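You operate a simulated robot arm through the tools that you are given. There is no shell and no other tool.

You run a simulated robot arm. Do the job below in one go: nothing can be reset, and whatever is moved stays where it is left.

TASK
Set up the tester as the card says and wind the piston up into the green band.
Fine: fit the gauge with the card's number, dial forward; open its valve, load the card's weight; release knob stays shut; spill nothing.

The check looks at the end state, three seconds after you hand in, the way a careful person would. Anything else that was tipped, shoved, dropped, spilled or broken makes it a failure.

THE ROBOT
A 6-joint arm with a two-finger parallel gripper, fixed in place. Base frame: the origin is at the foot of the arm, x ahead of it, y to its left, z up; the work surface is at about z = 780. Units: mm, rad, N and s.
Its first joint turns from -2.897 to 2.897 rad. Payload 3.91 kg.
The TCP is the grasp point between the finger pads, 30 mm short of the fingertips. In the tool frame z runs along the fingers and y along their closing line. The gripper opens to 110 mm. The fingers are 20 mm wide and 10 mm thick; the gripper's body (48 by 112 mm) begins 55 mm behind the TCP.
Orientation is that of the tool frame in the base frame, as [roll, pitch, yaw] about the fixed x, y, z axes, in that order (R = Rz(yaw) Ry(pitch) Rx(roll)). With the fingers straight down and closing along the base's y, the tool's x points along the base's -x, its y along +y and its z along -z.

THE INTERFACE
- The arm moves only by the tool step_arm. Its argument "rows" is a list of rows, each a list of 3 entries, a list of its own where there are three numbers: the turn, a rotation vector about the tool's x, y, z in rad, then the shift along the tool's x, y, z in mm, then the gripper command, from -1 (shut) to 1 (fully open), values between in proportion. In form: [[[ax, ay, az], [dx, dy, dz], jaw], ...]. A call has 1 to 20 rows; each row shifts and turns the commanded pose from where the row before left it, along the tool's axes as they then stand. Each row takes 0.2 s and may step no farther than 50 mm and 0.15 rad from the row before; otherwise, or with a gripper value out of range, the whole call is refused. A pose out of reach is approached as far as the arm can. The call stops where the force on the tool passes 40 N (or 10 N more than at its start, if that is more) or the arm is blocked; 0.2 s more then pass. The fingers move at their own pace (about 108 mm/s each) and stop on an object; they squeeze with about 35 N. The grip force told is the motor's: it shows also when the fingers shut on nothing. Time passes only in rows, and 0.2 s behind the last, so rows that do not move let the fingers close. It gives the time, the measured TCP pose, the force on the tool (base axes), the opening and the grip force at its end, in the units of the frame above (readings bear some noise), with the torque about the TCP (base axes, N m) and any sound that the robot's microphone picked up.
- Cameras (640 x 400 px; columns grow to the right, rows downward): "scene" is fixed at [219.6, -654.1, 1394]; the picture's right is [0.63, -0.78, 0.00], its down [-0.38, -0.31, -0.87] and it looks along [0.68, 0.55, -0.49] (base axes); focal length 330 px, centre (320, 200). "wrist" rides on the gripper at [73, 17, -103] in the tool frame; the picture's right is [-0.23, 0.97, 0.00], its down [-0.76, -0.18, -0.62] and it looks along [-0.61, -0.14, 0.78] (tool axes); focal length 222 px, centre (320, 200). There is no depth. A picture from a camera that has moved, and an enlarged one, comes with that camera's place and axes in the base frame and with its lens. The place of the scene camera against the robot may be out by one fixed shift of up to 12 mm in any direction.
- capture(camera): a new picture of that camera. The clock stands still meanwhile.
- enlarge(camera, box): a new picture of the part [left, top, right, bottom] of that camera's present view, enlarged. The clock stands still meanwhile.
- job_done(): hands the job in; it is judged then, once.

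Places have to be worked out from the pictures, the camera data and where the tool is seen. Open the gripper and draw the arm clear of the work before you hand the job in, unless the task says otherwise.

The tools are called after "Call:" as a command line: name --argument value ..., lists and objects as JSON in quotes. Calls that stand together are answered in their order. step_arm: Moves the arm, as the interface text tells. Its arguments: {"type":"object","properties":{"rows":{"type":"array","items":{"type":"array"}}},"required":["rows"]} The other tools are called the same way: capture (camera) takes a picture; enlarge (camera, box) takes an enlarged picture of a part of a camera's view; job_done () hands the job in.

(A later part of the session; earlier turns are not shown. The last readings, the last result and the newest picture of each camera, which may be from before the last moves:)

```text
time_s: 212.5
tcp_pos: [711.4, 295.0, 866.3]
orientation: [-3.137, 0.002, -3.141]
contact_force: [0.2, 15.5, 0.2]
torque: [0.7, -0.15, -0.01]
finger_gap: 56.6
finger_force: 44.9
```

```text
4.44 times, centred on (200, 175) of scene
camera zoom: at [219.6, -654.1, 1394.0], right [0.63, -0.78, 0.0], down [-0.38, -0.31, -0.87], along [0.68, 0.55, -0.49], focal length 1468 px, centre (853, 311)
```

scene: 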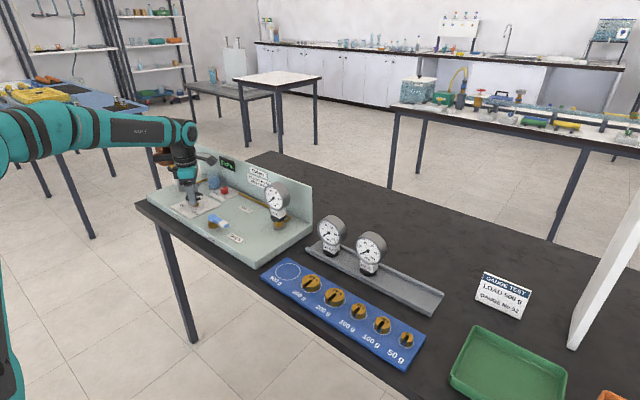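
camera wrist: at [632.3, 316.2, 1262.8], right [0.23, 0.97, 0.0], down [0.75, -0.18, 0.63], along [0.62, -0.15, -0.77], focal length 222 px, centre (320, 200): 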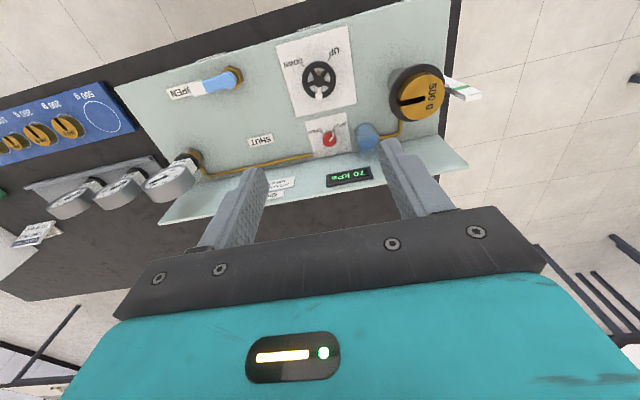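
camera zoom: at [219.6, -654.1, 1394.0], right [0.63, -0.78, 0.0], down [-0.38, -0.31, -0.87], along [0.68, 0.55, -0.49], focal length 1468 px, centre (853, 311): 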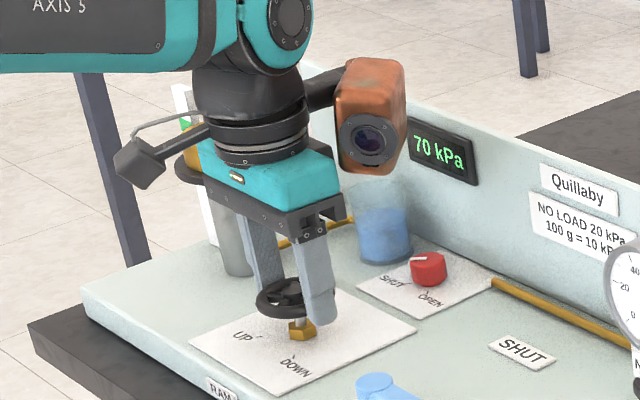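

Gripped again (a small +y side load, so I add 1 mm). I turn counter-clockwise ~50° first.

Call:
step_arm --rows '[[[0, 0, 0], [0, 1.2, 0], -1], [[0, 0, -0.1], [0, 0, 0], -1], [[0, 0, -0.1], [0, 0, 0], -1], [[0, 0, -0.1], [0, 0, 0], -1], [[0, 0, -0.1], [0, 0, 0], -1], [[0, 0, -0.1], [0, 0, 0], -1], [[0, 0, -0.1], [0, 0, 0], -1], [[0, 0, -0.1], [0, 0, 0], -1], [[0, 0, -0.1], [0, 0, 0], -1], [[0, 0, -0.1], [0, 0, 0], -1], [[0, 0, 0], [0, 0, 0], -1]]'

Call:
enlarge --camera "wrist" --box '[220, 80, 420, 230]'

Call:
enlarge --camera "scene" --box '[145, 125, 235, 205]'

Call:
capture --camera "wrist"

```text
time_s: 214.9
tcp_pos: [710.4, 294.1, 865.6]
orientation: [-3.138, -0.005, -2.24]
contact_force: [-16.7, 19.9, -13.1]
torque: [0.74, 0.11, -0.04]
finger_gap: 56.9
finger_force: 45.2
```

```text
2.67 times, centred on (320, 155) of wrist
camera zoom: at [652.7, 249.9, 969.8], right [-0.62, 0.78, 0.0], down [0.61, 0.49, 0.62], along [0.49, 0.38, -0.78], focal length 592 px, centre (320, 320)
```

zoom: 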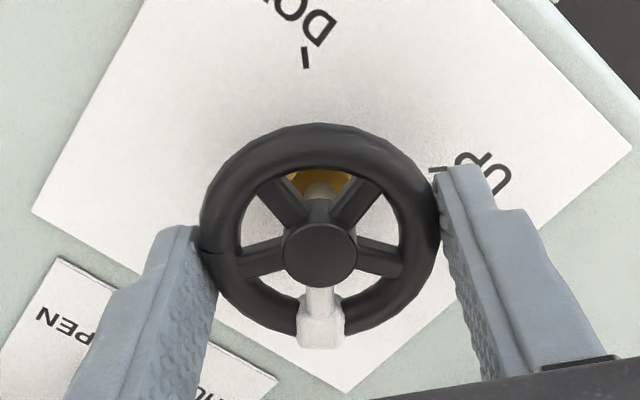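

```text
5.00 times, centred on (190, 165) of scene
camera zoom: at [219.6, -654.1, 1394.0], right [0.63, -0.78, 0.0], down [-0.38, -0.31, -0.87], along [0.68, 0.55, -0.49], focal length 1651 px, centre (970, 375)
```

zoom: 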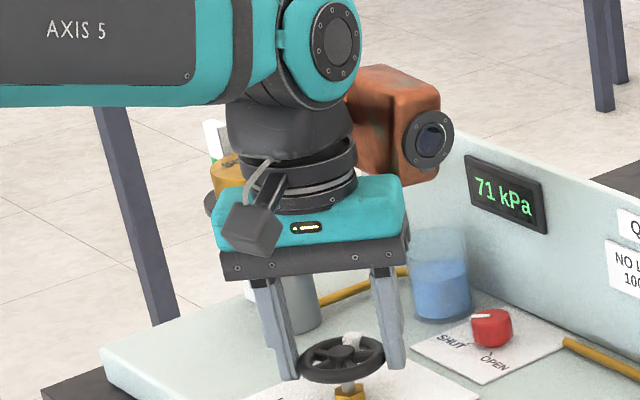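

```text
taken
camera wrist: at [652.7, 249.9, 969.8], right [-0.62, 0.78, 0.0], down [0.61, 0.49, 0.62], along [0.49, 0.38, -0.78], focal length 222 px, centre (320, 200)
```

wrist: 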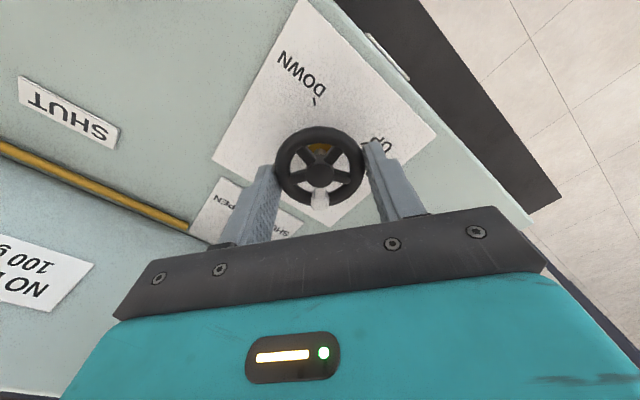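

The wheel follows (about 52° this stroke), display ~71 kPa. I relieve the side load and add ~23° more, then release to look.

Call:
step_arm --rows '[[[0, 0, 0], [-0.4, 1.9, 0], -1], [[0, 0, -0.1], [0, 0, 0], -1], [[0, 0, -0.1], [0, 0, 0], -1], [[0, 0, -0.1], [0, 0, 0], -1], [[0, 0, -0.1], [0, 0, 0], -1], [[0, 0, 0], [0, 0, 0], -1], [[0, 0, 0], [0, 0, 0], 0.1], [[0, 0, 0], [0, 0, 0], 0.3], [[0, 0, 0], [0, 0, 0], 0.4], [[0, 0, 0], [0, 0, 0], 0.4]]'

Call:
enlarge --camera "scene" --box '[145, 125, 235, 205]'

Call:
enlarge --camera "wrist" --box '[220, 80, 420, 230]'

```text
time_s: 217.1
tcp_pos: [710.1, 296.6, 866.9]
orientation: [-3.141, -0.003, -1.842]
contact_force: [-0.1, -0.4, -0.1]
torque: [0.01, 0.02, 0.0]
finger_gap: 76.9
finger_force: 0.0
```

```text
5.00 times, centred on (190, 165) of scene
camera zoom: at [219.6, -654.1, 1394.0], right [0.63, -0.78, 0.0], down [-0.38, -0.31, -0.87], along [0.68, 0.55, -0.49], focal length 1651 px, centre (970, 375)
```

zoom: 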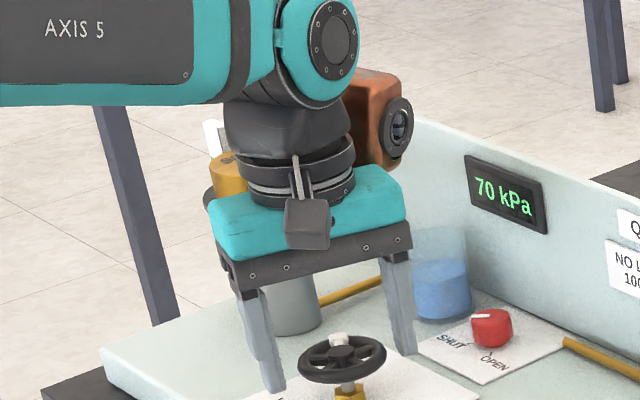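

```text
2.67 times, centred on (320, 155) of wrist
camera zoom: at [674.5, 232.1, 970.5], right [-0.88, 0.48, 0.0], down [0.37, 0.69, 0.62], along [0.3, 0.54, -0.78], focal length 592 px, centre (320, 320)
```

zoom: 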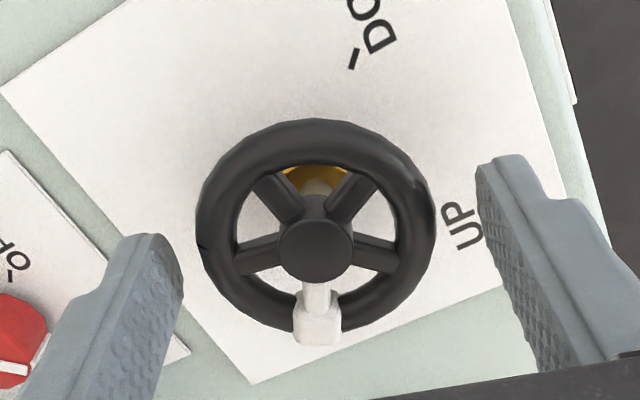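

Released at ~199° total, 70 kPa. I rise and turn the wrist back to view the pointer.

Call:
step_arm --rows '[[[0, 0, 0], [0, 0, -20], 0.4], [[0, 0, 0], [0, 0, -45], 0.4], [[0, 0, 0], [0, 0, -45], 0.4], [[0, 0, 0], [0, 0, -45], 0.4], [[0, 0, 0], [0, 0, -45], 0.4], [[0, 0, 0.145], [0, 0, -20], 0.4], [[0, 0, 0.145], [0, 0, 0], 0.4], [[0, 0, 0.145], [0, 0, 0], 0.4], [[0, 0, 0.145], [0, 0, 0], 0.4], [[0, 0, 0.145], [0, 0, 0], 0.4], [[0, 0, 0.145], [0, 0, 0], 0.4], [[0, 0, 0.145], [0, 0, 0], 0.4], [[0, 0, 0.145], [0, 0, 0], 0.4], [[0, 0, 0.138], [0, 0, 0], 0.4], [[0, 0, 0], [0, 0, 0], 0.4]]'

Call:
capture --camera "wrist"

Call:
enlarge --camera "wrist" --box '[400, 60, 500, 130]'

Call:
enlarge --camera "scene" --box '[145, 125, 235, 205]'

```text
time_s: 220.3
tcp_pos: [709.1, 297.7, 1086.7]
orientation: [-3.139, 0.002, 3.14]
contact_force: [-0.1, -0.6, -0.3]
torque: [-0.02, 0.02, 0.01]
finger_gap: 77.1
finger_force: 0.0
```

```text
taken
camera wrist: at [636.9, 314.8, 1190.2], right [0.23, 0.97, 0.0], down [0.76, -0.18, 0.62], along [0.61, -0.14, -0.78], focal length 222 px, centre (320, 200)
```

wrist: 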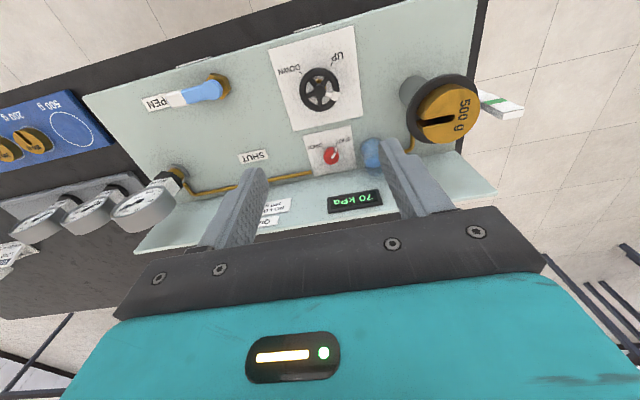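

```text
5.71 times, centred on (450, 95) of wrist
camera zoom: at [636.9, 314.8, 1190.2], right [0.23, 0.97, 0.0], down [0.76, -0.18, 0.62], along [0.61, -0.14, -0.78], focal length 1269 px, centre (-423, 800)
```

zoom: 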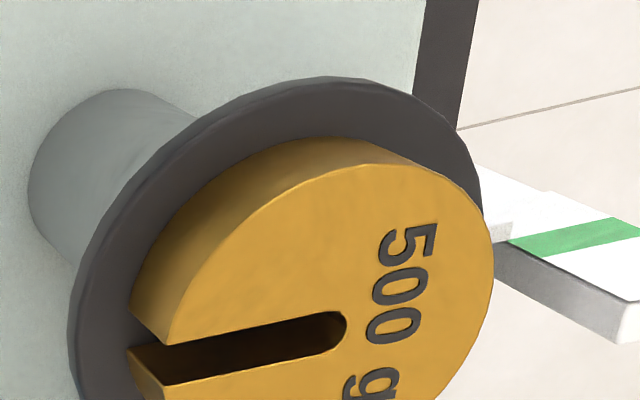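

```text
5.00 times, centred on (190, 165) of scene
camera zoom: at [219.6, -654.1, 1394.0], right [0.63, -0.78, 0.0], down [-0.38, -0.31, -0.87], along [0.68, 0.55, -0.49], focal length 1651 px, centre (970, 375)
```

zoom: 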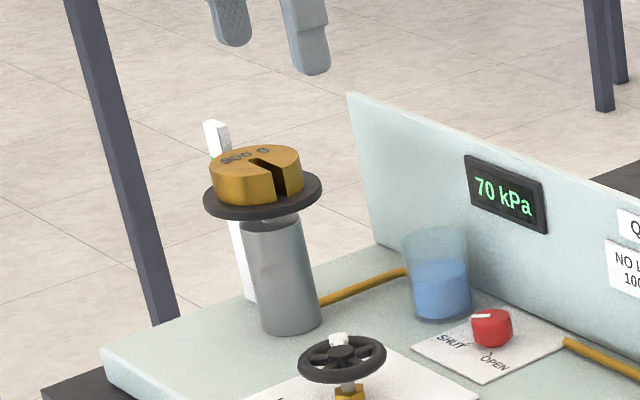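

The piston has clearly risen; the pointer is just under the green band. I enlarge that spot.

Call:
enlarge --camera "wrist" --box '[470, 80, 530, 125]'

```text
8.89 times, centred on (500, 102) of wrist
camera zoom: at [636.9, 314.8, 1190.2], right [0.23, 0.97, 0.0], down [0.76, -0.18, 0.62], along [0.61, -0.14, -0.78], focal length 1974 px, centre (-1280, 1067)
```

zoom: 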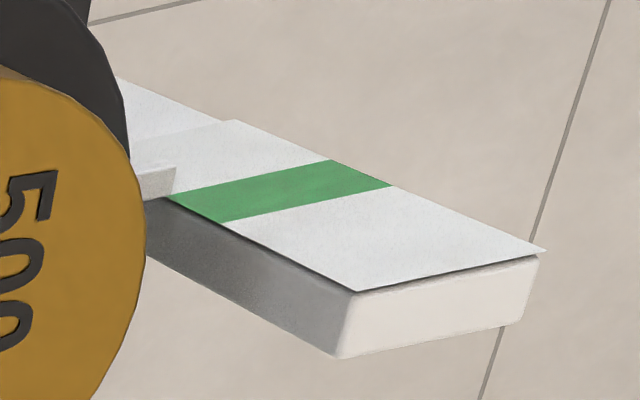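

The pointer sits right at the lower edge of the band; about 7 mm more would centre it. I look at the wheel's pointer position to choose the next grip.

Call:
enlarge --camera "wrist" --box '[260, 20, 380, 130]'

```text
3.64 times, centred on (320, 75) of wrist
camera zoom: at [636.9, 314.8, 1190.2], right [0.23, 0.97, 0.0], down [0.76, -0.18, 0.62], along [0.61, -0.14, -0.78], focal length 808 px, centre (320, 654)
```

zoom: 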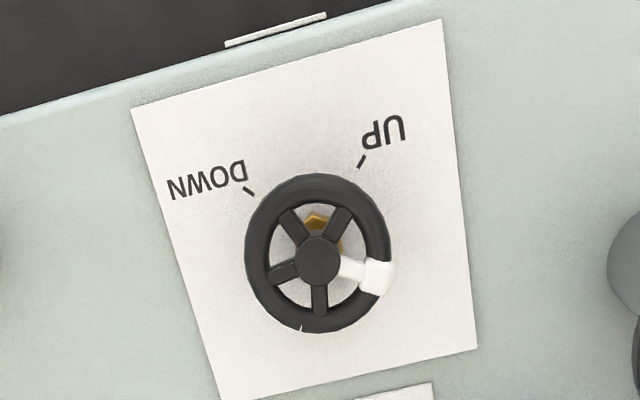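

UP is still ~73° further; about 52° more should centre the pointer in the band. I pre-rotate the hand 30° (so the fingers avoid the white handle and the wrist stays away from the raised weight), and descend over the wheel.

Call:
step_arm --rows '[[[0, 0, -0.131], [0, 0, 0], 0.4], [[0, 0, -0.131], [0, 0, 0], 0.4], [[0, 0, -0.131], [0, 0, 0], 0.4], [[0, 0, -0.131], [0, 0, 0], 0.4], [[0, 0, 0], [0, 0, 45], 0.4], [[0, 0, 0], [0, 0, 45], 0.4], [[0, 0, 0], [0, 0, 45], 0.4], [[0, 0, 0], [0, 0, 40], 0.4], [[0, 0, 0], [0, 0, 0], 0.4]]'

Call:
enlarge --camera "wrist" --box '[220, 60, 420, 210]'

Call:
enlarge --camera "scene" --box '[145, 125, 235, 205]'

```text
time_s: 222.3
tcp_pos: [707.7, 295.9, 911.2]
orientation: [-3.137, 0.0, -2.615]
contact_force: [-0.8, -0.1, -0.1]
torque: [0.0, 0.03, -0.02]
finger_gap: 77.2
finger_force: 0.0
```

```text
2.67 times, centred on (320, 135) of wrist
camera zoom: at [637.7, 275.3, 1014.2], right [-0.29, 0.96, 0.0], down [0.75, 0.23, 0.62], along [0.6, 0.18, -0.78], focal length 592 px, centre (320, 373)
```

zoom: 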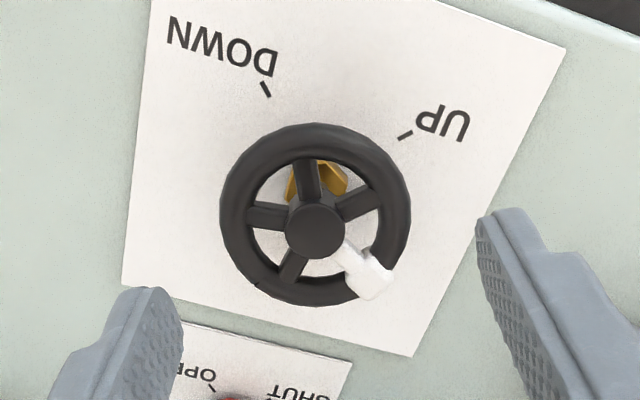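

```text
5.00 times, centred on (190, 165) of scene
camera zoom: at [219.6, -654.1, 1394.0], right [0.63, -0.78, 0.0], down [-0.38, -0.31, -0.87], along [0.68, 0.55, -0.49], focal length 1651 px, centre (970, 375)
```

zoom: 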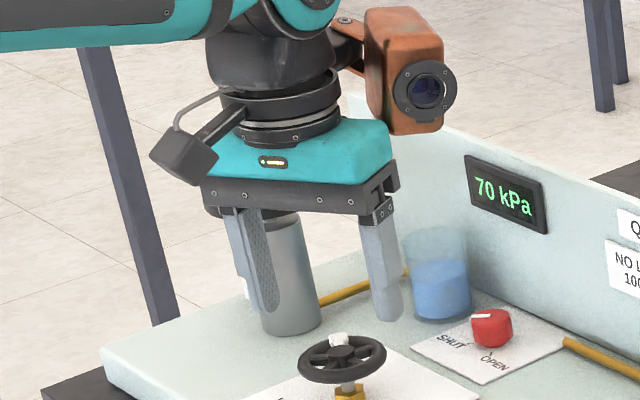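

Aligned within ~2 mm. I correct slightly, lower to the rim and grip.

Call:
step_arm --rows '[[[0, 0, 0], [-1.0, -1.2, 15], 0.4], [[0, 0, 0], [0, 0, 15], 0.4], [[0, 0, 0], [0, 0, 10], 0.4], [[0, 0, 0], [0, 0, 6], 0.4], [[0, 0, 0], [0, 0, 0], 0.4], [[0, 0, 0], [0, 0, 0], 0.1], [[0, 0, 0], [0, 0, 0], 0.05], [[0, 0, 0], [0, 0, 0], -1], [[0, 0, 0], [0, 0, 0], -1], [[0, 0, 0], [0, 0, 0], -1]]'

Call:
enlarge --camera "wrist" --box '[220, 80, 420, 230]'

```text
time_s: 224.5
tcp_pos: [711.2, 295.1, 865.8]
orientation: [-3.137, 0.0, -2.618]
contact_force: [1.4, -2.8, 0.3]
torque: [0.01, -0.04, 0.02]
finger_gap: 57.2
finger_force: 44.9
```

```text
2.67 times, centred on (320, 155) of wrist
camera zoom: at [640.4, 274.7, 968.6], right [-0.29, 0.96, 0.0], down [0.75, 0.23, 0.62], along [0.6, 0.18, -0.78], focal length 592 px, centre (320, 320)
```

zoom: 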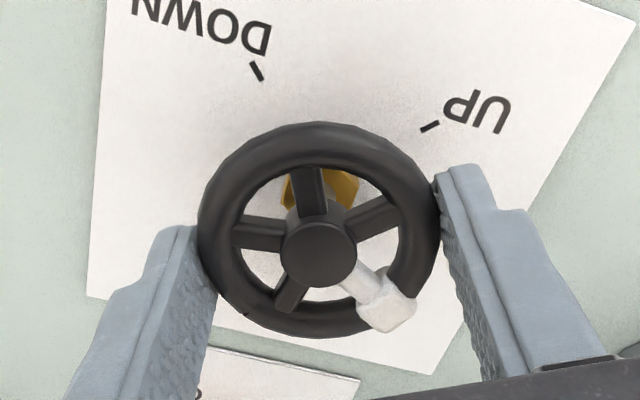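

Well-centred grip this time (only ~3 N side load). I turn ~52° counter-clockwise and then check the display.

Call:
step_arm --rows '[[[0, 0, -0.1], [0, 0, 0], -1], [[0, 0, -0.1], [0, 0, 0], -1], [[0, 0, -0.1], [0, 0, 0], -1], [[0, 0, -0.1], [0, 0, 0], -1], [[0, 0, -0.1], [0, 0, 0], -1], [[0, 0, -0.1], [0, 0, 0], -1], [[0, 0, -0.1], [0, 0, 0], -1], [[0, 0, -0.1], [0, 0, 0], -1], [[0, 0, -0.1], [0, 0, 0], -1], [[0, 0, 0], [0, 0, 0], -1]]'

Call:
enlarge --camera "scene" --box '[145, 125, 235, 205]'

Call:
enlarge --camera "wrist" --box '[220, 80, 420, 230]'

```text
time_s: 226.7
tcp_pos: [710.3, 296.9, 864.5]
orientation: [3.141, -0.004, -1.714]
contact_force: [-8.0, -0.3, -9.0]
torque: [0.2, 0.06, 0.01]
finger_gap: 56.7
finger_force: 44.3
```

```text
5.00 times, centred on (190, 165) of scene
camera zoom: at [219.6, -654.1, 1394.0], right [0.63, -0.78, 0.0], down [-0.38, -0.31, -0.87], along [0.68, 0.55, -0.49], focal length 1651 px, centre (970, 375)
```

zoom: 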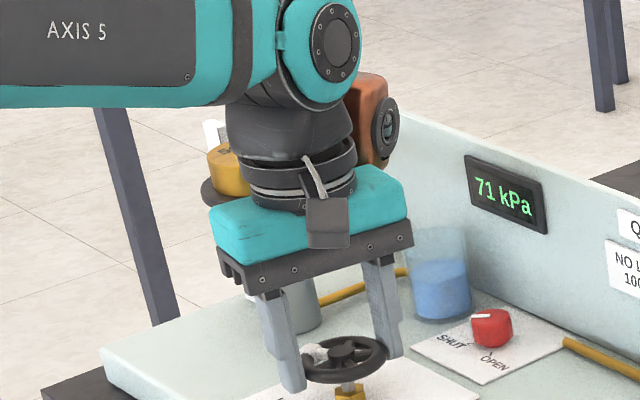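

```text
2.67 times, centred on (320, 155) of wrist
camera zoom: at [683.7, 227.8, 969.0], right [-0.93, 0.36, 0.0], down [0.28, 0.73, 0.62], along [0.23, 0.58, -0.78], focal length 592 px, centre (320, 320)
```

zoom: 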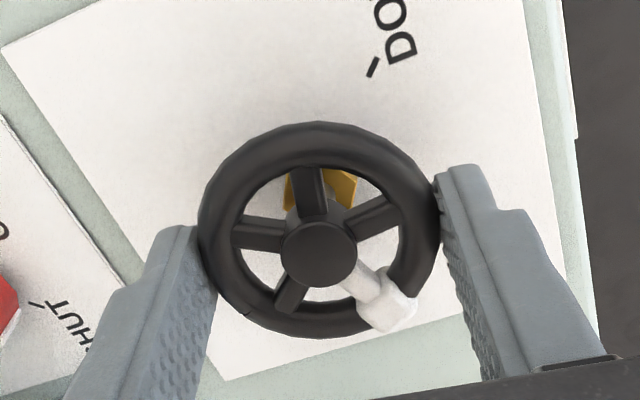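

Turned as intended with the display around 70–71 kPa. I release the wheel, rise straight up and view the pointer.

Call:
step_arm --rows '[[[0, 0, 0], [0, 0, 0], 0.1], [[0, 0, 0], [0, 0, 0], 0.3], [[0, 0, 0], [0, 0, 0], 0.4], [[0, 0, 0], [0, 0, -15], 0.4], [[0, 0, 0], [0, 0, -40], 0.4], [[0, 0, 0], [0, 0, -45], 0.4], [[0, 0, 0], [0, 0, -45], 0.4], [[0, 0, 0], [0, 0, -45], 0.4], [[0, 0, 0.143], [0, 0, -30], 0.4], [[0, 0, 0.143], [0, 0, 0], 0.4], [[0, 0, 0.143], [0, 0, 0], 0.4], [[0, 0, 0.143], [0, 0, 0], 0.4], [[0, 0, 0.143], [0, 0, 0], 0.4], [[0, 0, 0.143], [0, 0, 0], 0.4], [[0, 0, 0.143], [0, 0, 0], 0.4], [[0, 0, 0.143], [0, 0, 0], 0.4], [[0, 0, 0.143], [0, 0, 0], 0.4], [[0, 0, 0.14], [0, 0, 0], 0.4], [[0, 0, 0], [0, 0, 0], 0.4]]'

Call:
capture --camera "wrist"

Call:
enlarge --camera "wrist" --box '[470, 80, 530, 125]'

Call:
enlarge --camera "scene" --box '[145, 125, 235, 205]'

```text
time_s: 230.7
tcp_pos: [710.6, 296.7, 1085.1]
orientation: [-3.138, 0.001, 3.139]
contact_force: [-0.4, 0.5, -0.1]
torque: [-0.01, 0.01, -0.02]
finger_gap: 76.6
finger_force: 0.1
```

```text
taken
camera wrist: at [638.6, 314.1, 1188.7], right [0.23, 0.97, 0.0], down [0.76, -0.18, 0.62], along [0.61, -0.15, -0.78], focal length 222 px, centre (320, 200)
```

wrist: 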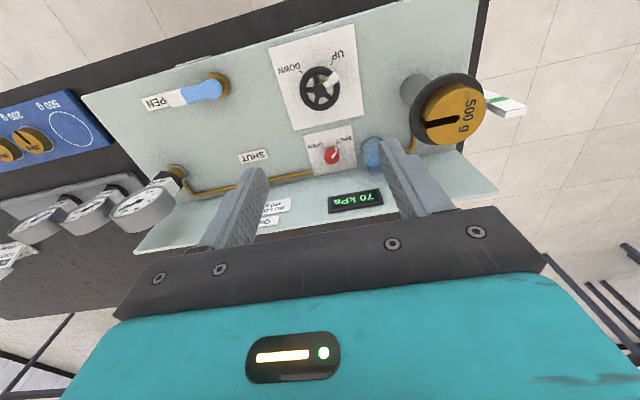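

```text
8.89 times, centred on (500, 102) of wrist
camera zoom: at [638.6, 314.1, 1188.7], right [0.23, 0.97, 0.0], down [0.76, -0.18, 0.62], along [0.61, -0.15, -0.78], focal length 1974 px, centre (-1280, 1067)
```

zoom: 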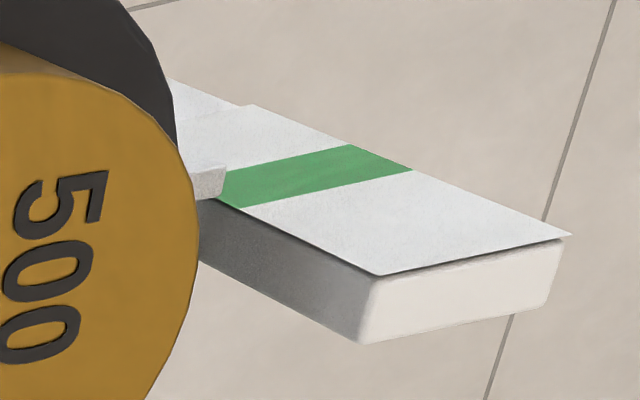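

```text
5.00 times, centred on (190, 165) of scene
camera zoom: at [219.6, -654.1, 1394.0], right [0.63, -0.78, 0.0], down [-0.38, -0.31, -0.87], along [0.68, 0.55, -0.49], focal length 1651 px, centre (970, 375)
```

zoom: 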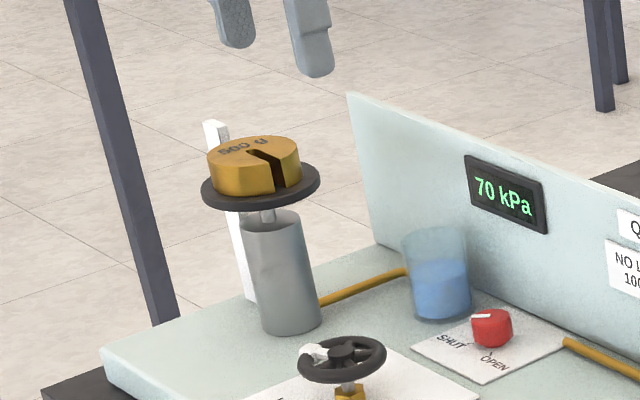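

The pointer tip now lies over the green band, by my measure about 6–7 mm above its lower edge (band ≈12 mm tall). I verify from a lower, more level viewpoint.

Call:
step_arm --rows '[[[0, 0, 0], [30, 30, 0], 0.4], [[0, 0, 0], [30, 30, 10], 0.4], [[0, 0, 0], [20, 30, 20], 0.4], [[0, 0, 0], [0, 0, 30], 0.4], [[0, 0, 0], [0, 0, 20], 0.4], [[0, 0, 0], [0, 0, 0], 0.4]]'

Call:
capture --camera "wrist"

```text
time_s: 232.1
tcp_pos: [631.8, 384.0, 1004.8]
orientation: [-3.138, 0.001, 3.141]
contact_force: [-0.1, -0.6, -0.6]
torque: [-0.05, -0.01, 0.01]
finger_gap: 77.4
finger_force: 0.1
```

```text
taken
camera wrist: at [559.7, 402.5, 1108.0], right [0.23, 0.97, 0.0], down [0.76, -0.18, 0.63], along [0.61, -0.14, -0.78], focal length 222 px, centre (320, 200)
```

wrist: 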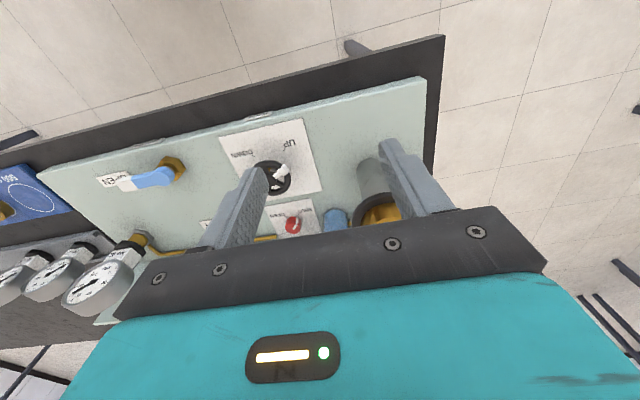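

The hand hides it at this angle. I tilt the hand so the camera looks more level, from a safe distance on the -x side.

Call:
step_arm --rows '[[[0, 0, 0], [5, 33, 0], 0.4], [[0, 0, 0], [5, 33, 0], 0.4], [[0, 0, 0], [5, 31, 0], 0.4], [[0, -0.12, 0], [0, 0, 0], 0.4], [[0, -0.12, 0], [0, 0, 0], 0.4], [[0, -0.12, 0], [0, 0, 0], 0.4], [[0, -0.12, 0], [0, 0, 0], 0.4], [[0, -0.12, 0], [0, 0, 0], 0.4], [[0, 0, 0], [0, 0, 0], 0.4]]'

Call:
capture --camera "wrist"

```text
time_s: 234.1
tcp_pos: [615.8, 484.4, 1004.6]
orientation: [-3.135, 0.601, -3.14]
contact_force: [-0.2, 0.1, -0.2]
torque: [-0.01, 0.02, -0.02]
finger_gap: 77.0
finger_force: 0.0
```

```text
taken
camera wrist: at [497.7, 500.9, 1049.1], right [0.19, 0.97, 0.13], down [0.27, -0.17, 0.95], along [0.94, -0.14, -0.3], focal length 222 px, centre (320, 200)
```

wrist: 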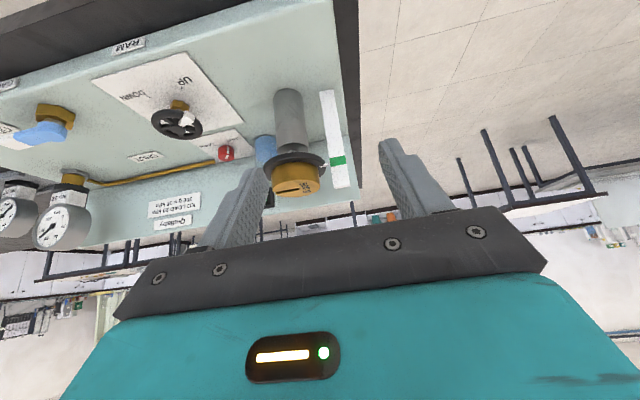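

Now the scale, band and pan are seen almost face-on (picture upside down). I enlarge.

Call:
enlarge --camera "wrist" --box '[260, 80, 370, 210]'

Call:
enlarge --camera "wrist" --box '[305, 135, 355, 185]'

```text
3.08 times, centred on (315, 145) of wrist
camera zoom: at [497.7, 500.9, 1049.1], right [0.19, 0.97, 0.13], down [0.27, -0.17, 0.95], along [0.94, -0.14, -0.3], focal length 684 px, centre (335, 369)
```

zoom: 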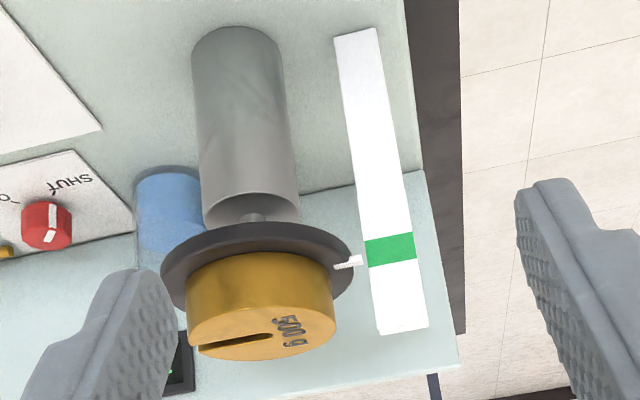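

```text
8.00 times, centred on (330, 160) of wrist
camera zoom: at [497.7, 500.9, 1049.1], right [0.19, 0.97, 0.13], down [0.27, -0.17, 0.95], along [0.94, -0.14, -0.3], focal length 1777 px, centre (240, 520)
```

zoom: 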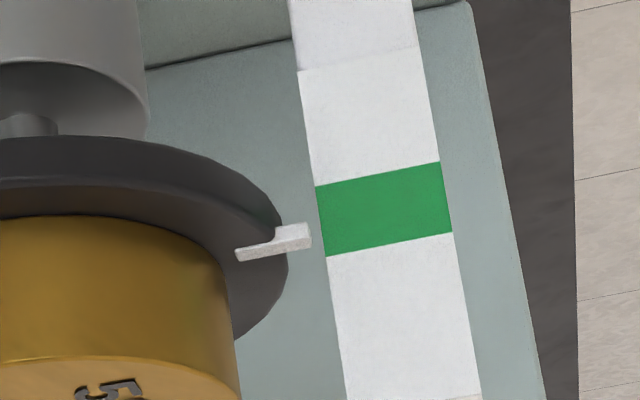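

From the level view and the top view together, the pointer is at z≈926.8 while the band spans ≈917–929: inside, but near the top edge. I'll wind back ~25° to centre it. First I untilt and return above the wheel.

Call:
step_arm --rows '[[[0, 0.12, 0], [0, 0, 0], 0.4], [[0, 0.12, 0], [0, 0, 0], 0.4], [[0, 0.12, 0], [0, 0, 0], 0.4], [[0, 0.12, 0], [0, 0, 0], 0.4], [[0, 0.12, 0], [0, 0, 0], 0.4], [[0, 0, 0], [0, 0, -40], 0.4], [[0, 0, 0], [-10, -40, -20], 0.4], [[0, 0, 0], [-25, -40, 0], 0.4], [[0, 0, 0], [-25, -40, 0], 0.4], [[0, 0, 0], [-25, -40, 0], 0.4], [[0, 0, 0], [-10, -28, 0], 0.4], [[0, 0, 0], [0, 0, 0], 0.4]]'

Call:
step_arm --rows '[[[0, 0, -0.14], [0, 0, 0], 0.4], [[0, 0, -0.14], [0, 0, 0], 0.4], [[0, 0, -0.14], [0, 0, 0], 0.4], [[0, 0, -0.14], [0, 0, 0], 0.4], [[0, 0, -0.14], [0, 0, 0], 0.4], [[0, 0, -0.14], [0, 0, 0], 0.4], [[0, 0, -0.14], [0, 0, 0], 0.4], [[0, 0, -0.14], [0, 0, 0], 0.4], [[0, 0, -0.14], [0, 0, 0], 0.4], [[0, 0, -0.136], [0, 0, 0], 0.4], [[0, 0, 0], [0, 0, 0], 0.4]]'

Call:
capture --camera "wrist"

```text
time_s: 236.7
tcp_pos: [708.6, 294.9, 1066.7]
orientation: [-3.138, 0.002, 3.141]
contact_force: [-0.1, -0.5, 0.6]
torque: [-0.01, -0.02, 0.01]
finger_gap: 77.3
finger_force: 0.0
```

```text
time_s: 239.1
tcp_pos: [709.8, 295.2, 1065.7]
orientation: [-3.14, -0.004, -1.743]
contact_force: [-0.3, 0.7, 0.1]
torque: [-0.01, 0.0, 0.0]
finger_gap: 77.0
finger_force: 0.1
```

```text
taken
camera wrist: at [681.2, 227.9, 1169.7], right [-0.92, 0.39, 0.0], down [0.31, 0.72, 0.62], along [0.25, 0.57, -0.78], focal length 222 px, centre (320, 200)
```

wrist: 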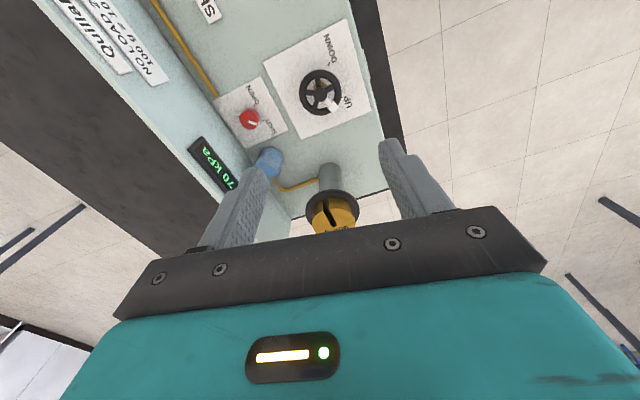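

Positioned over the wheel with fingers clear of its white handle. I descend and check alignment.

Call:
step_arm --rows '[[[0, 0, 0], [0, 0, 45], 0.4], [[0, 0, 0], [0, 0, 45], 0.4], [[0, 0, 0], [0, 0, 40], 0.4], [[0, 0, 0], [0, 0, 25], 0.4], [[0, 0, 0], [0, 0, 0], 0.4]]'

Call:
enlarge --camera "wrist" --box '[220, 60, 420, 210]'

```text
time_s: 240.3
tcp_pos: [711.4, 294.8, 910.0]
orientation: [-3.14, -0.004, -1.748]
contact_force: [-0.1, -0.1, 0.9]
torque: [0.03, -0.01, -0.03]
finger_gap: 76.9
finger_force: 0.1
```

```text
2.67 times, centred on (320, 135) of wrist
camera zoom: at [682.8, 228.3, 1013.3], right [-0.92, 0.39, 0.0], down [0.31, 0.72, 0.62], along [0.25, 0.57, -0.78], focal length 592 px, centre (320, 373)
```

zoom: 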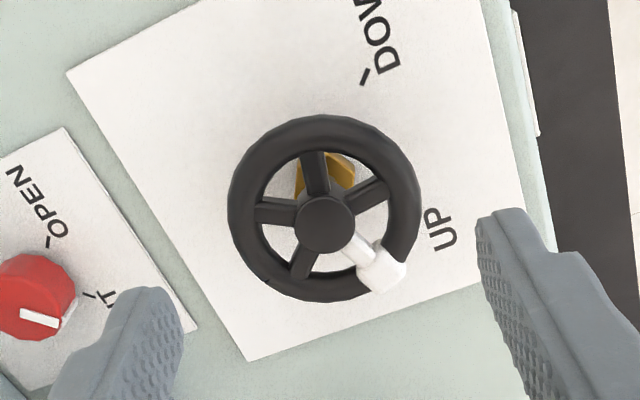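

The axis is ~1.6 mm off in x; I correct, lower and grip the rim.

Call:
step_arm --rows '[[[0, 0, 0], [0.3, 1.5, 15], 0.4], [[0, 0, 0], [0, 0, 15], 0.4], [[0, 0, 0], [0, 0, 10], 0.4], [[0, 0, 0], [0, 0, 5], 0.4], [[0, 0, 0], [0, 0, 0], 0.4], [[0, 0, 0], [0, 0, 0], 0.1], [[0, 0, 0], [0, 0, 0], 0.05], [[0, 0, 0], [0, 0, 0], -1], [[0, 0, 0], [0, 0, 0], -1], [[0, 0, 0], [0, 0, 0], -1]]'

Call:
enlarge --camera "wrist" --box '[220, 80, 420, 230]'

```text
time_s: 242.5
tcp_pos: [709.0, 293.5, 865.9]
orientation: [-3.14, -0.004, -1.747]
contact_force: [5.6, 0.3, -1.1]
torque: [0.1, -0.28, -0.01]
finger_gap: 57.0
finger_force: 45.0
```

```text
2.67 times, centred on (320, 155) of wrist
camera zoom: at [681.0, 226.6, 969.3], right [-0.92, 0.39, 0.0], down [0.31, 0.72, 0.62], along [0.25, 0.57, -0.78], focal length 592 px, centre (320, 320)
```

zoom: 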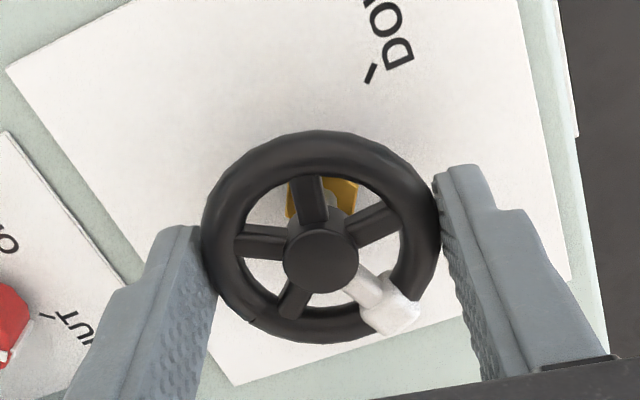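

Gripped with little side load. I wind back ~26° clockwise, then release and rise.

Call:
step_arm --rows '[[[0, 0, 0.09], [0, 0, 0], -1], [[0, 0, 0.09], [0, 0, 0], -1], [[0, 0, 0.09], [0, 0, 0], -1], [[0, 0, 0.09], [0, 0, 0], -1], [[0, 0, 0.09], [0, 0, 0], -1], [[0, 0, 0], [0, 0, 0], -1]]'

Call:
enlarge --camera "wrist" --box '[220, 80, 420, 230]'

```text
time_s: 243.9
tcp_pos: [708.9, 294.0, 865.1]
orientation: [-3.138, -0.002, -2.198]
contact_force: [7.6, -4.2, 10.3]
torque: [-0.75, 0.68, 0.02]
finger_gap: 56.8
finger_force: 44.7
```

```text
2.67 times, centred on (320, 155) of wrist
camera zoom: at [653.7, 246.3, 969.1], right [-0.66, 0.76, 0.0], down [0.59, 0.51, 0.62], along [0.47, 0.41, -0.78], focal length 592 px, centre (320, 320)
```

zoom: 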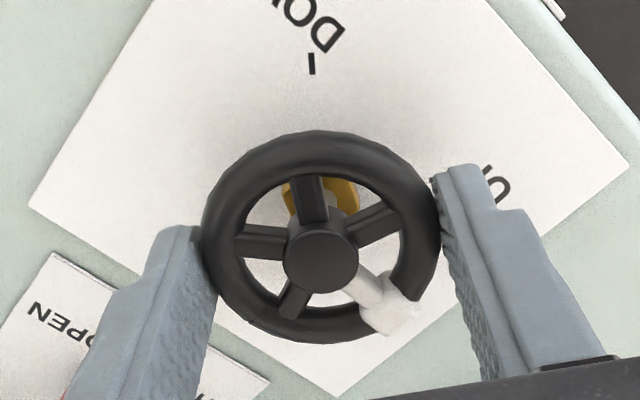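

The wheel followed by ~26°. I open and withdraw straight up, then turn the wrist back and tilt for the level view.

Call:
step_arm --rows '[[[0, 0, 0], [0, 0, 0], 0.1], [[0, 0, 0], [0, 0, 0], 0.3], [[0, 0, 0], [0, 0, 0], 0.4], [[0, 0, 0], [0, 0, -15], 0.4], [[0, 0, 0], [0, 0, -40], 0.4], [[0, 0, 0], [0, 0, -45], 0.4], [[0, 0, 0], [0, 0, -45], 0.4], [[0, 0, 0], [0, 0, -45], 0.4], [[0, 0, 0.14], [0, 0, -30], 0.4], [[0, 0, 0.14], [0, 0, 0], 0.4], [[0, 0, 0.14], [0, 0, 0], 0.4], [[0, 0, 0.14], [0, 0, 0], 0.4], [[0, 0, 0.14], [0, 0, 0], 0.4], [[0, 0, 0.14], [0, 0, 0], 0.4], [[0, 0, 0.104], [0, 0, 0], 0.4], [[0, 0, 0], [0, 0, 0], 0.4]]'

Call:
enlarge --camera "wrist" --box '[470, 80, 530, 125]'

Call:
enlarge --camera "scene" --box '[145, 125, 235, 205]'

```text
time_s: 247.3
tcp_pos: [708.0, 295.3, 1084.8]
orientation: [-3.138, 0.002, 3.141]
contact_force: [0.0, -0.4, 0.1]
torque: [0.01, 0.01, 0.0]
finger_gap: 77.3
finger_force: 0.0
```

```text
8.89 times, centred on (500, 102) of wrist
camera zoom: at [636.5, 313.6, 1189.2], right [0.23, 0.97, 0.0], down [0.76, -0.18, 0.62], along [0.61, -0.14, -0.78], focal length 1974 px, centre (-1280, 1067)
```

zoom: 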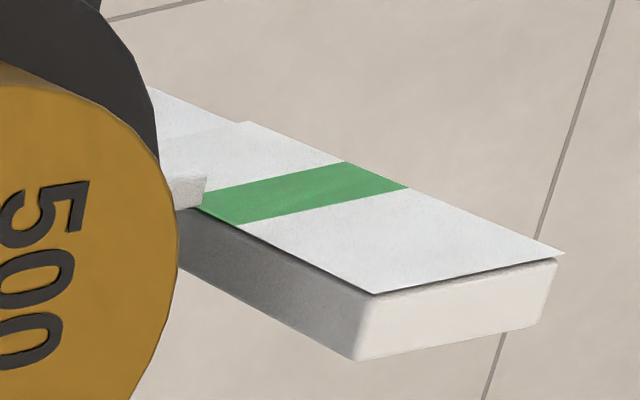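

```text
5.00 times, centred on (190, 165) of scene
camera zoom: at [219.6, -654.1, 1394.0], right [0.63, -0.78, 0.0], down [-0.38, -0.31, -0.87], along [0.68, 0.55, -0.49], focal length 1651 px, centre (970, 375)
```

zoom: 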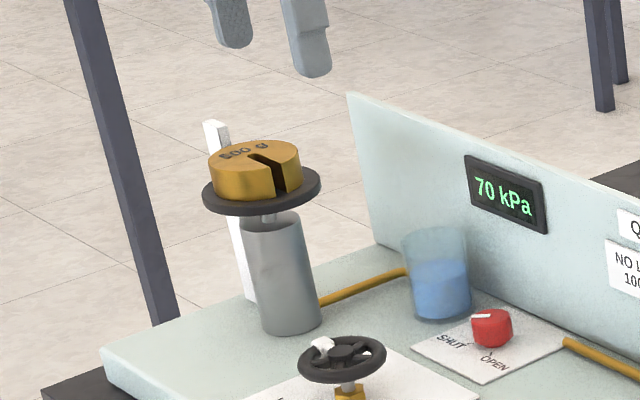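

The pointer is a little lower now. I repeat the level view to confirm.

Call:
step_arm --rows '[[[0, 0, 0], [10, 28, 0], 0.4], [[0, 0, 0], [25, 40, 0], 0.4], [[0, 0, 0], [25, 40, 0], 0.4], [[0, 0, 0], [25, 40, 0], 0.4], [[0, 0, 0], [8, 40, 20], 0.4], [[0, 0, 0], [0, 0, 40], 0.4], [[0, 0, 0], [0, 0, 20], 0.4], [[0, -0.12, 0], [0, 0, 0], 0.4], [[0, -0.12, 0], [0, 0, 0], 0.4], [[0, -0.12, 0], [0, 0, 0], 0.4], [[0, -0.12, 0], [0, 0, 0], 0.4], [[0, -0.12, 0], [0, 0, 0], 0.4], [[0, 0, 0], [0, 0, 0], 0.4]]'

Call:
enlarge --camera "wrist" --box '[305, 135, 355, 185]'

Call:
enlarge --camera "wrist" --box '[260, 80, 370, 210]'

```text
time_s: 250.1
tcp_pos: [615.8, 482.6, 1005.6]
orientation: [-3.135, 0.601, -3.137]
contact_force: [0.0, 0.2, 0.1]
torque: [0.0, -0.05, 0.02]
finger_gap: 77.0
finger_force: 0.0
```

```text
8.00 times, centred on (330, 160) of wrist
camera zoom: at [498.5, 499.8, 1049.7], right [0.19, 0.97, 0.13], down [0.27, -0.17, 0.95], along [0.94, -0.14, -0.3], focal length 1777 px, centre (240, 520)
```

zoom: 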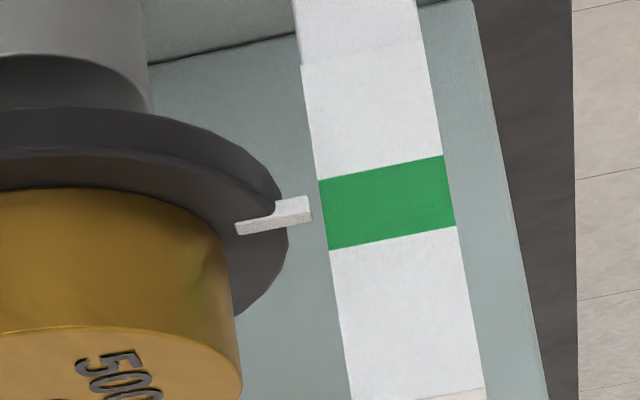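

```text
3.08 times, centred on (315, 145) of wrist
camera zoom: at [498.5, 499.8, 1049.7], right [0.19, 0.97, 0.13], down [0.27, -0.17, 0.95], along [0.94, -0.14, -0.3], focal length 684 px, centre (335, 369)
```

zoom: 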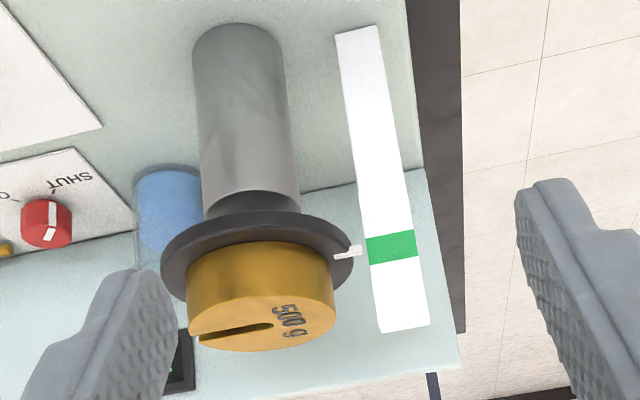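

The pointer is now at the middle of the green band. I untilt and withdraw the arm high and clear, with the gripper open.

Call:
step_arm --rows '[[[0, 0.12, 0], [0, 0, 0], 0.6], [[0, 0.12, 0], [0, 0, 0], 0.8], [[0, 0.12, 0], [0, 0, 0], 1], [[0, 0.12, 0], [0, 0, 0], 1], [[0, 0.12, 0], [0, 0, 0], 1], [[0, 0, 0], [0, 0, -40], 1], [[0, 0, 0], [0, 0, -45], 1], [[0, 0, 0], [0, 0, -45], 1], [[0, 0, 0], [20, -40, -20], 1], [[0, 0, 0], [20, -45, 0], 1], [[0, 0, 0], [20, -45, 0], 1], [[0, 0, 0], [20, -45, 0], 1], [[0, 0, 0], [20, -45, 0], 1], [[0, 0, 0], [20, -45, 0], 1], [[0, 0, 0], [0, 0, 0], 1], [[0, 0, 0], [0, 0, 0], 1]]'

Call:
capture --camera "scene"

Call:
enlarge --camera "scene" --box '[130, 130, 330, 270]'

Call:
enlarge --camera "scene" --box '[255, 170, 310, 240]'

Call:
enlarge --camera "scene" --box '[270, 205, 302, 230]'

Call:
enlarge --camera "scene" --box '[150, 135, 240, 215]'

Call:
capture --camera "wrist"

```text
time_s: 253.5
tcp_pos: [495.0, 217.7, 1157.0]
orientation: [-3.139, 0.001, 3.141]
contact_force: [-0.2, -0.1, -0.3]
torque: [-0.01, -0.02, -0.01]
finger_gap: 109.9
finger_force: 0.0
```

```text
taken
```

scene: 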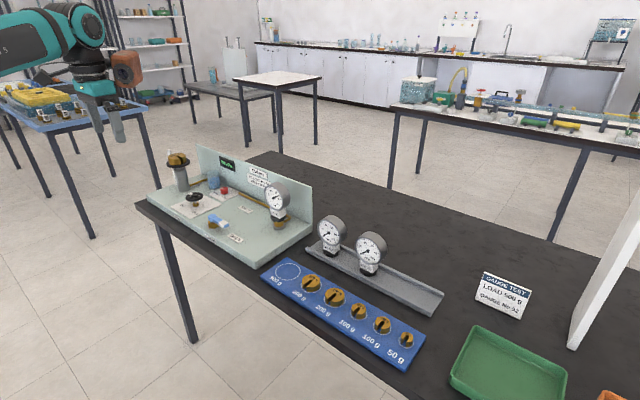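

```text
2.86 times, centred on (230, 200) of scene
camera zoom: at [219.6, -654.1, 1394.0], right [0.63, -0.78, 0.0], down [-0.38, -0.31, -0.87], along [0.68, 0.55, -0.49], focal length 944 px, centre (577, 200)
```

zoom: 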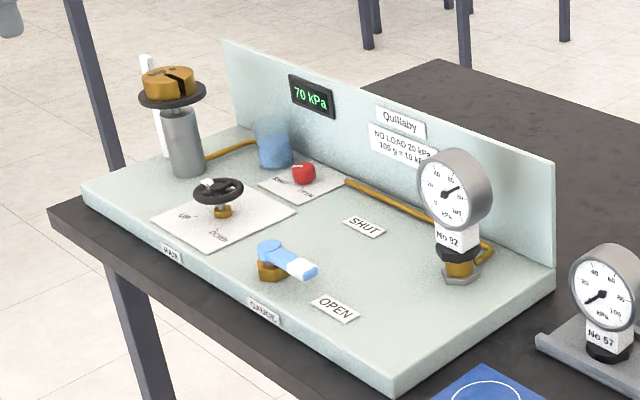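

```text
5.71 times, centred on (282, 205) of scene
camera zoom: at [219.6, -654.1, 1394.0], right [0.63, -0.78, 0.0], down [-0.38, -0.31, -0.87], along [0.68, 0.55, -0.49], focal length 1887 px, centre (534, 171)
```

zoom: 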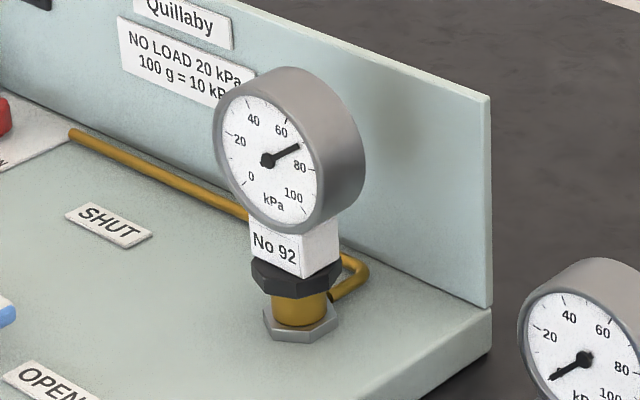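

```text
16.00 times, centred on (286, 218) of scene
camera zoom: at [219.6, -654.1, 1394.0], right [0.63, -0.78, 0.0], down [-0.38, -0.31, -0.87], along [0.68, 0.55, -0.49], focal length 5284 px, centre (864, -80)
```

zoom: 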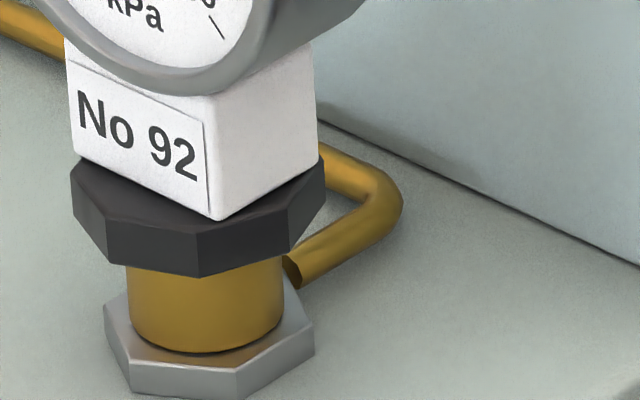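

```text
5.00 times, centred on (195, 175) of scene
camera zoom: at [219.6, -654.1, 1394.0], right [0.63, -0.78, 0.0], down [-0.38, -0.31, -0.87], along [0.68, 0.55, -0.49], focal length 1651 px, centre (945, 325)
```

zoom: 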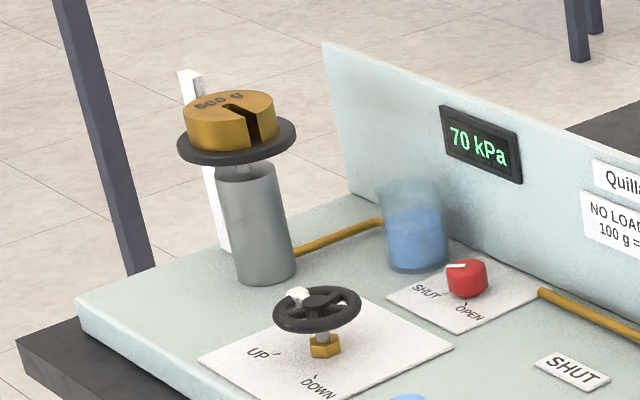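

```text
taken
camera wrist: at [422.7, 235.7, 1261.4], right [0.23, 0.97, 0.0], down [0.76, -0.17, 0.62], along [0.61, -0.14, -0.78], focal length 222 px, centre (320, 200)
```

wrist: 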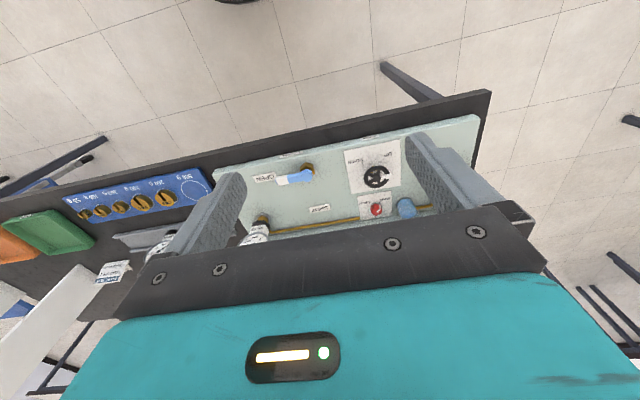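

Everything reads right: 70 kPa on the display and on No 92, valve at OPEN, knob at SHUT, 500 g on the pan. I wait a few seconds to be sure nothing drifts.

Call:
step_arm --rows '[[[0, 0, 0], [0, 0, 0], 1], [[0, 0, 0], [0, 0, 0], 1], [[0, 0, 0], [0, 0, 0], 1], [[0, 0, 0], [0, 0, 0], 1], [[0, 0, 0], [0, 0, 0], 1], [[0, 0, 0], [0, 0, 0], 1], [[0, 0, 0], [0, 0, 0], 1], [[0, 0, 0], [0, 0, 0], 1], [[0, 0, 0], [0, 0, 0], 1], [[0, 0, 0], [0, 0, 0], 1], [[0, 0, 0], [0, 0, 0], 1], [[0, 0, 0], [0, 0, 0], 1], [[0, 0, 0], [0, 0, 0], 1], [[0, 0, 0], [0, 0, 0], 1], [[0, 0, 0], [0, 0, 0], 1], [[0, 0, 0], [0, 0, 0], 1]]'

Call:
enlarge --camera "scene" --box '[150, 135, 240, 215]'

Call:
enlarge --camera "scene" --box '[255, 170, 310, 240]'

Call:
enlarge --camera "scene" --box '[250, 200, 450, 375]'

```text
time_s: 256.9
tcp_pos: [495.4, 218.6, 1158.0]
orientation: [-3.138, 0.002, -3.141]
contact_force: [0.5, 0.3, 0.4]
torque: [-0.04, -0.03, 0.01]
finger_gap: 110.1
finger_force: 0.0
```

```text
5.00 times, centred on (195, 175) of scene
camera zoom: at [219.6, -654.1, 1394.0], right [0.63, -0.78, 0.0], down [-0.38, -0.31, -0.87], along [0.68, 0.55, -0.49], focal length 1651 px, centre (945, 325)
```

zoom: 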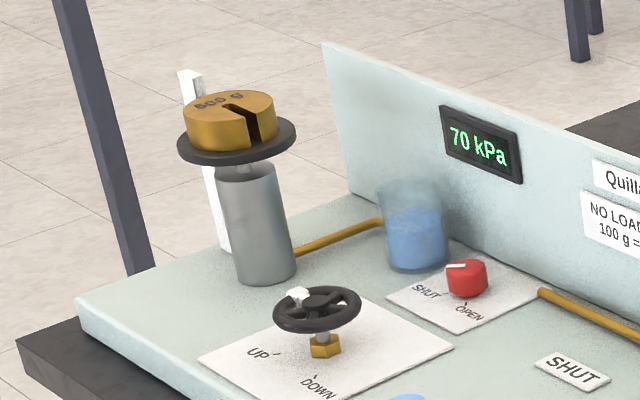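

```text
5.71 times, centred on (282, 205) of scene
camera zoom: at [219.6, -654.1, 1394.0], right [0.63, -0.78, 0.0], down [-0.38, -0.31, -0.87], along [0.68, 0.55, -0.49], focal length 1887 px, centre (534, 171)
```

zoom: 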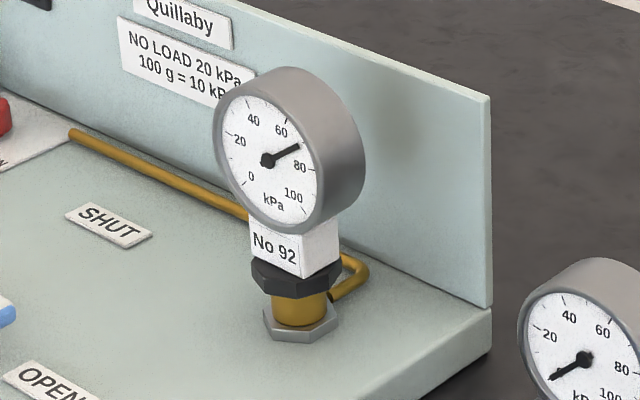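

```text
2.29 times, centred on (350, 288) of scene
camera zoom: at [219.6, -654.1, 1394.0], right [0.63, -0.78, 0.0], down [-0.38, -0.31, -0.87], along [0.68, 0.55, -0.49], focal length 755 px, centre (251, 0)
```

zoom: 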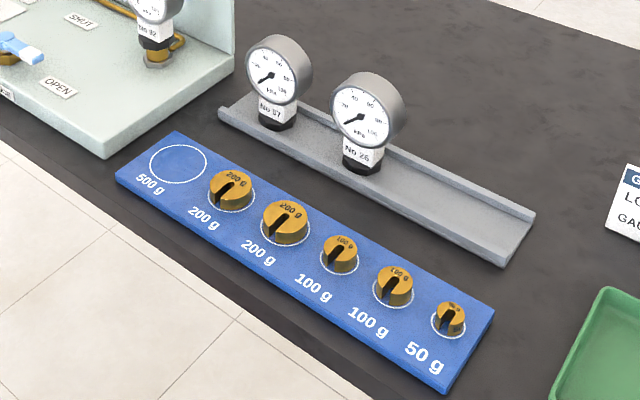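

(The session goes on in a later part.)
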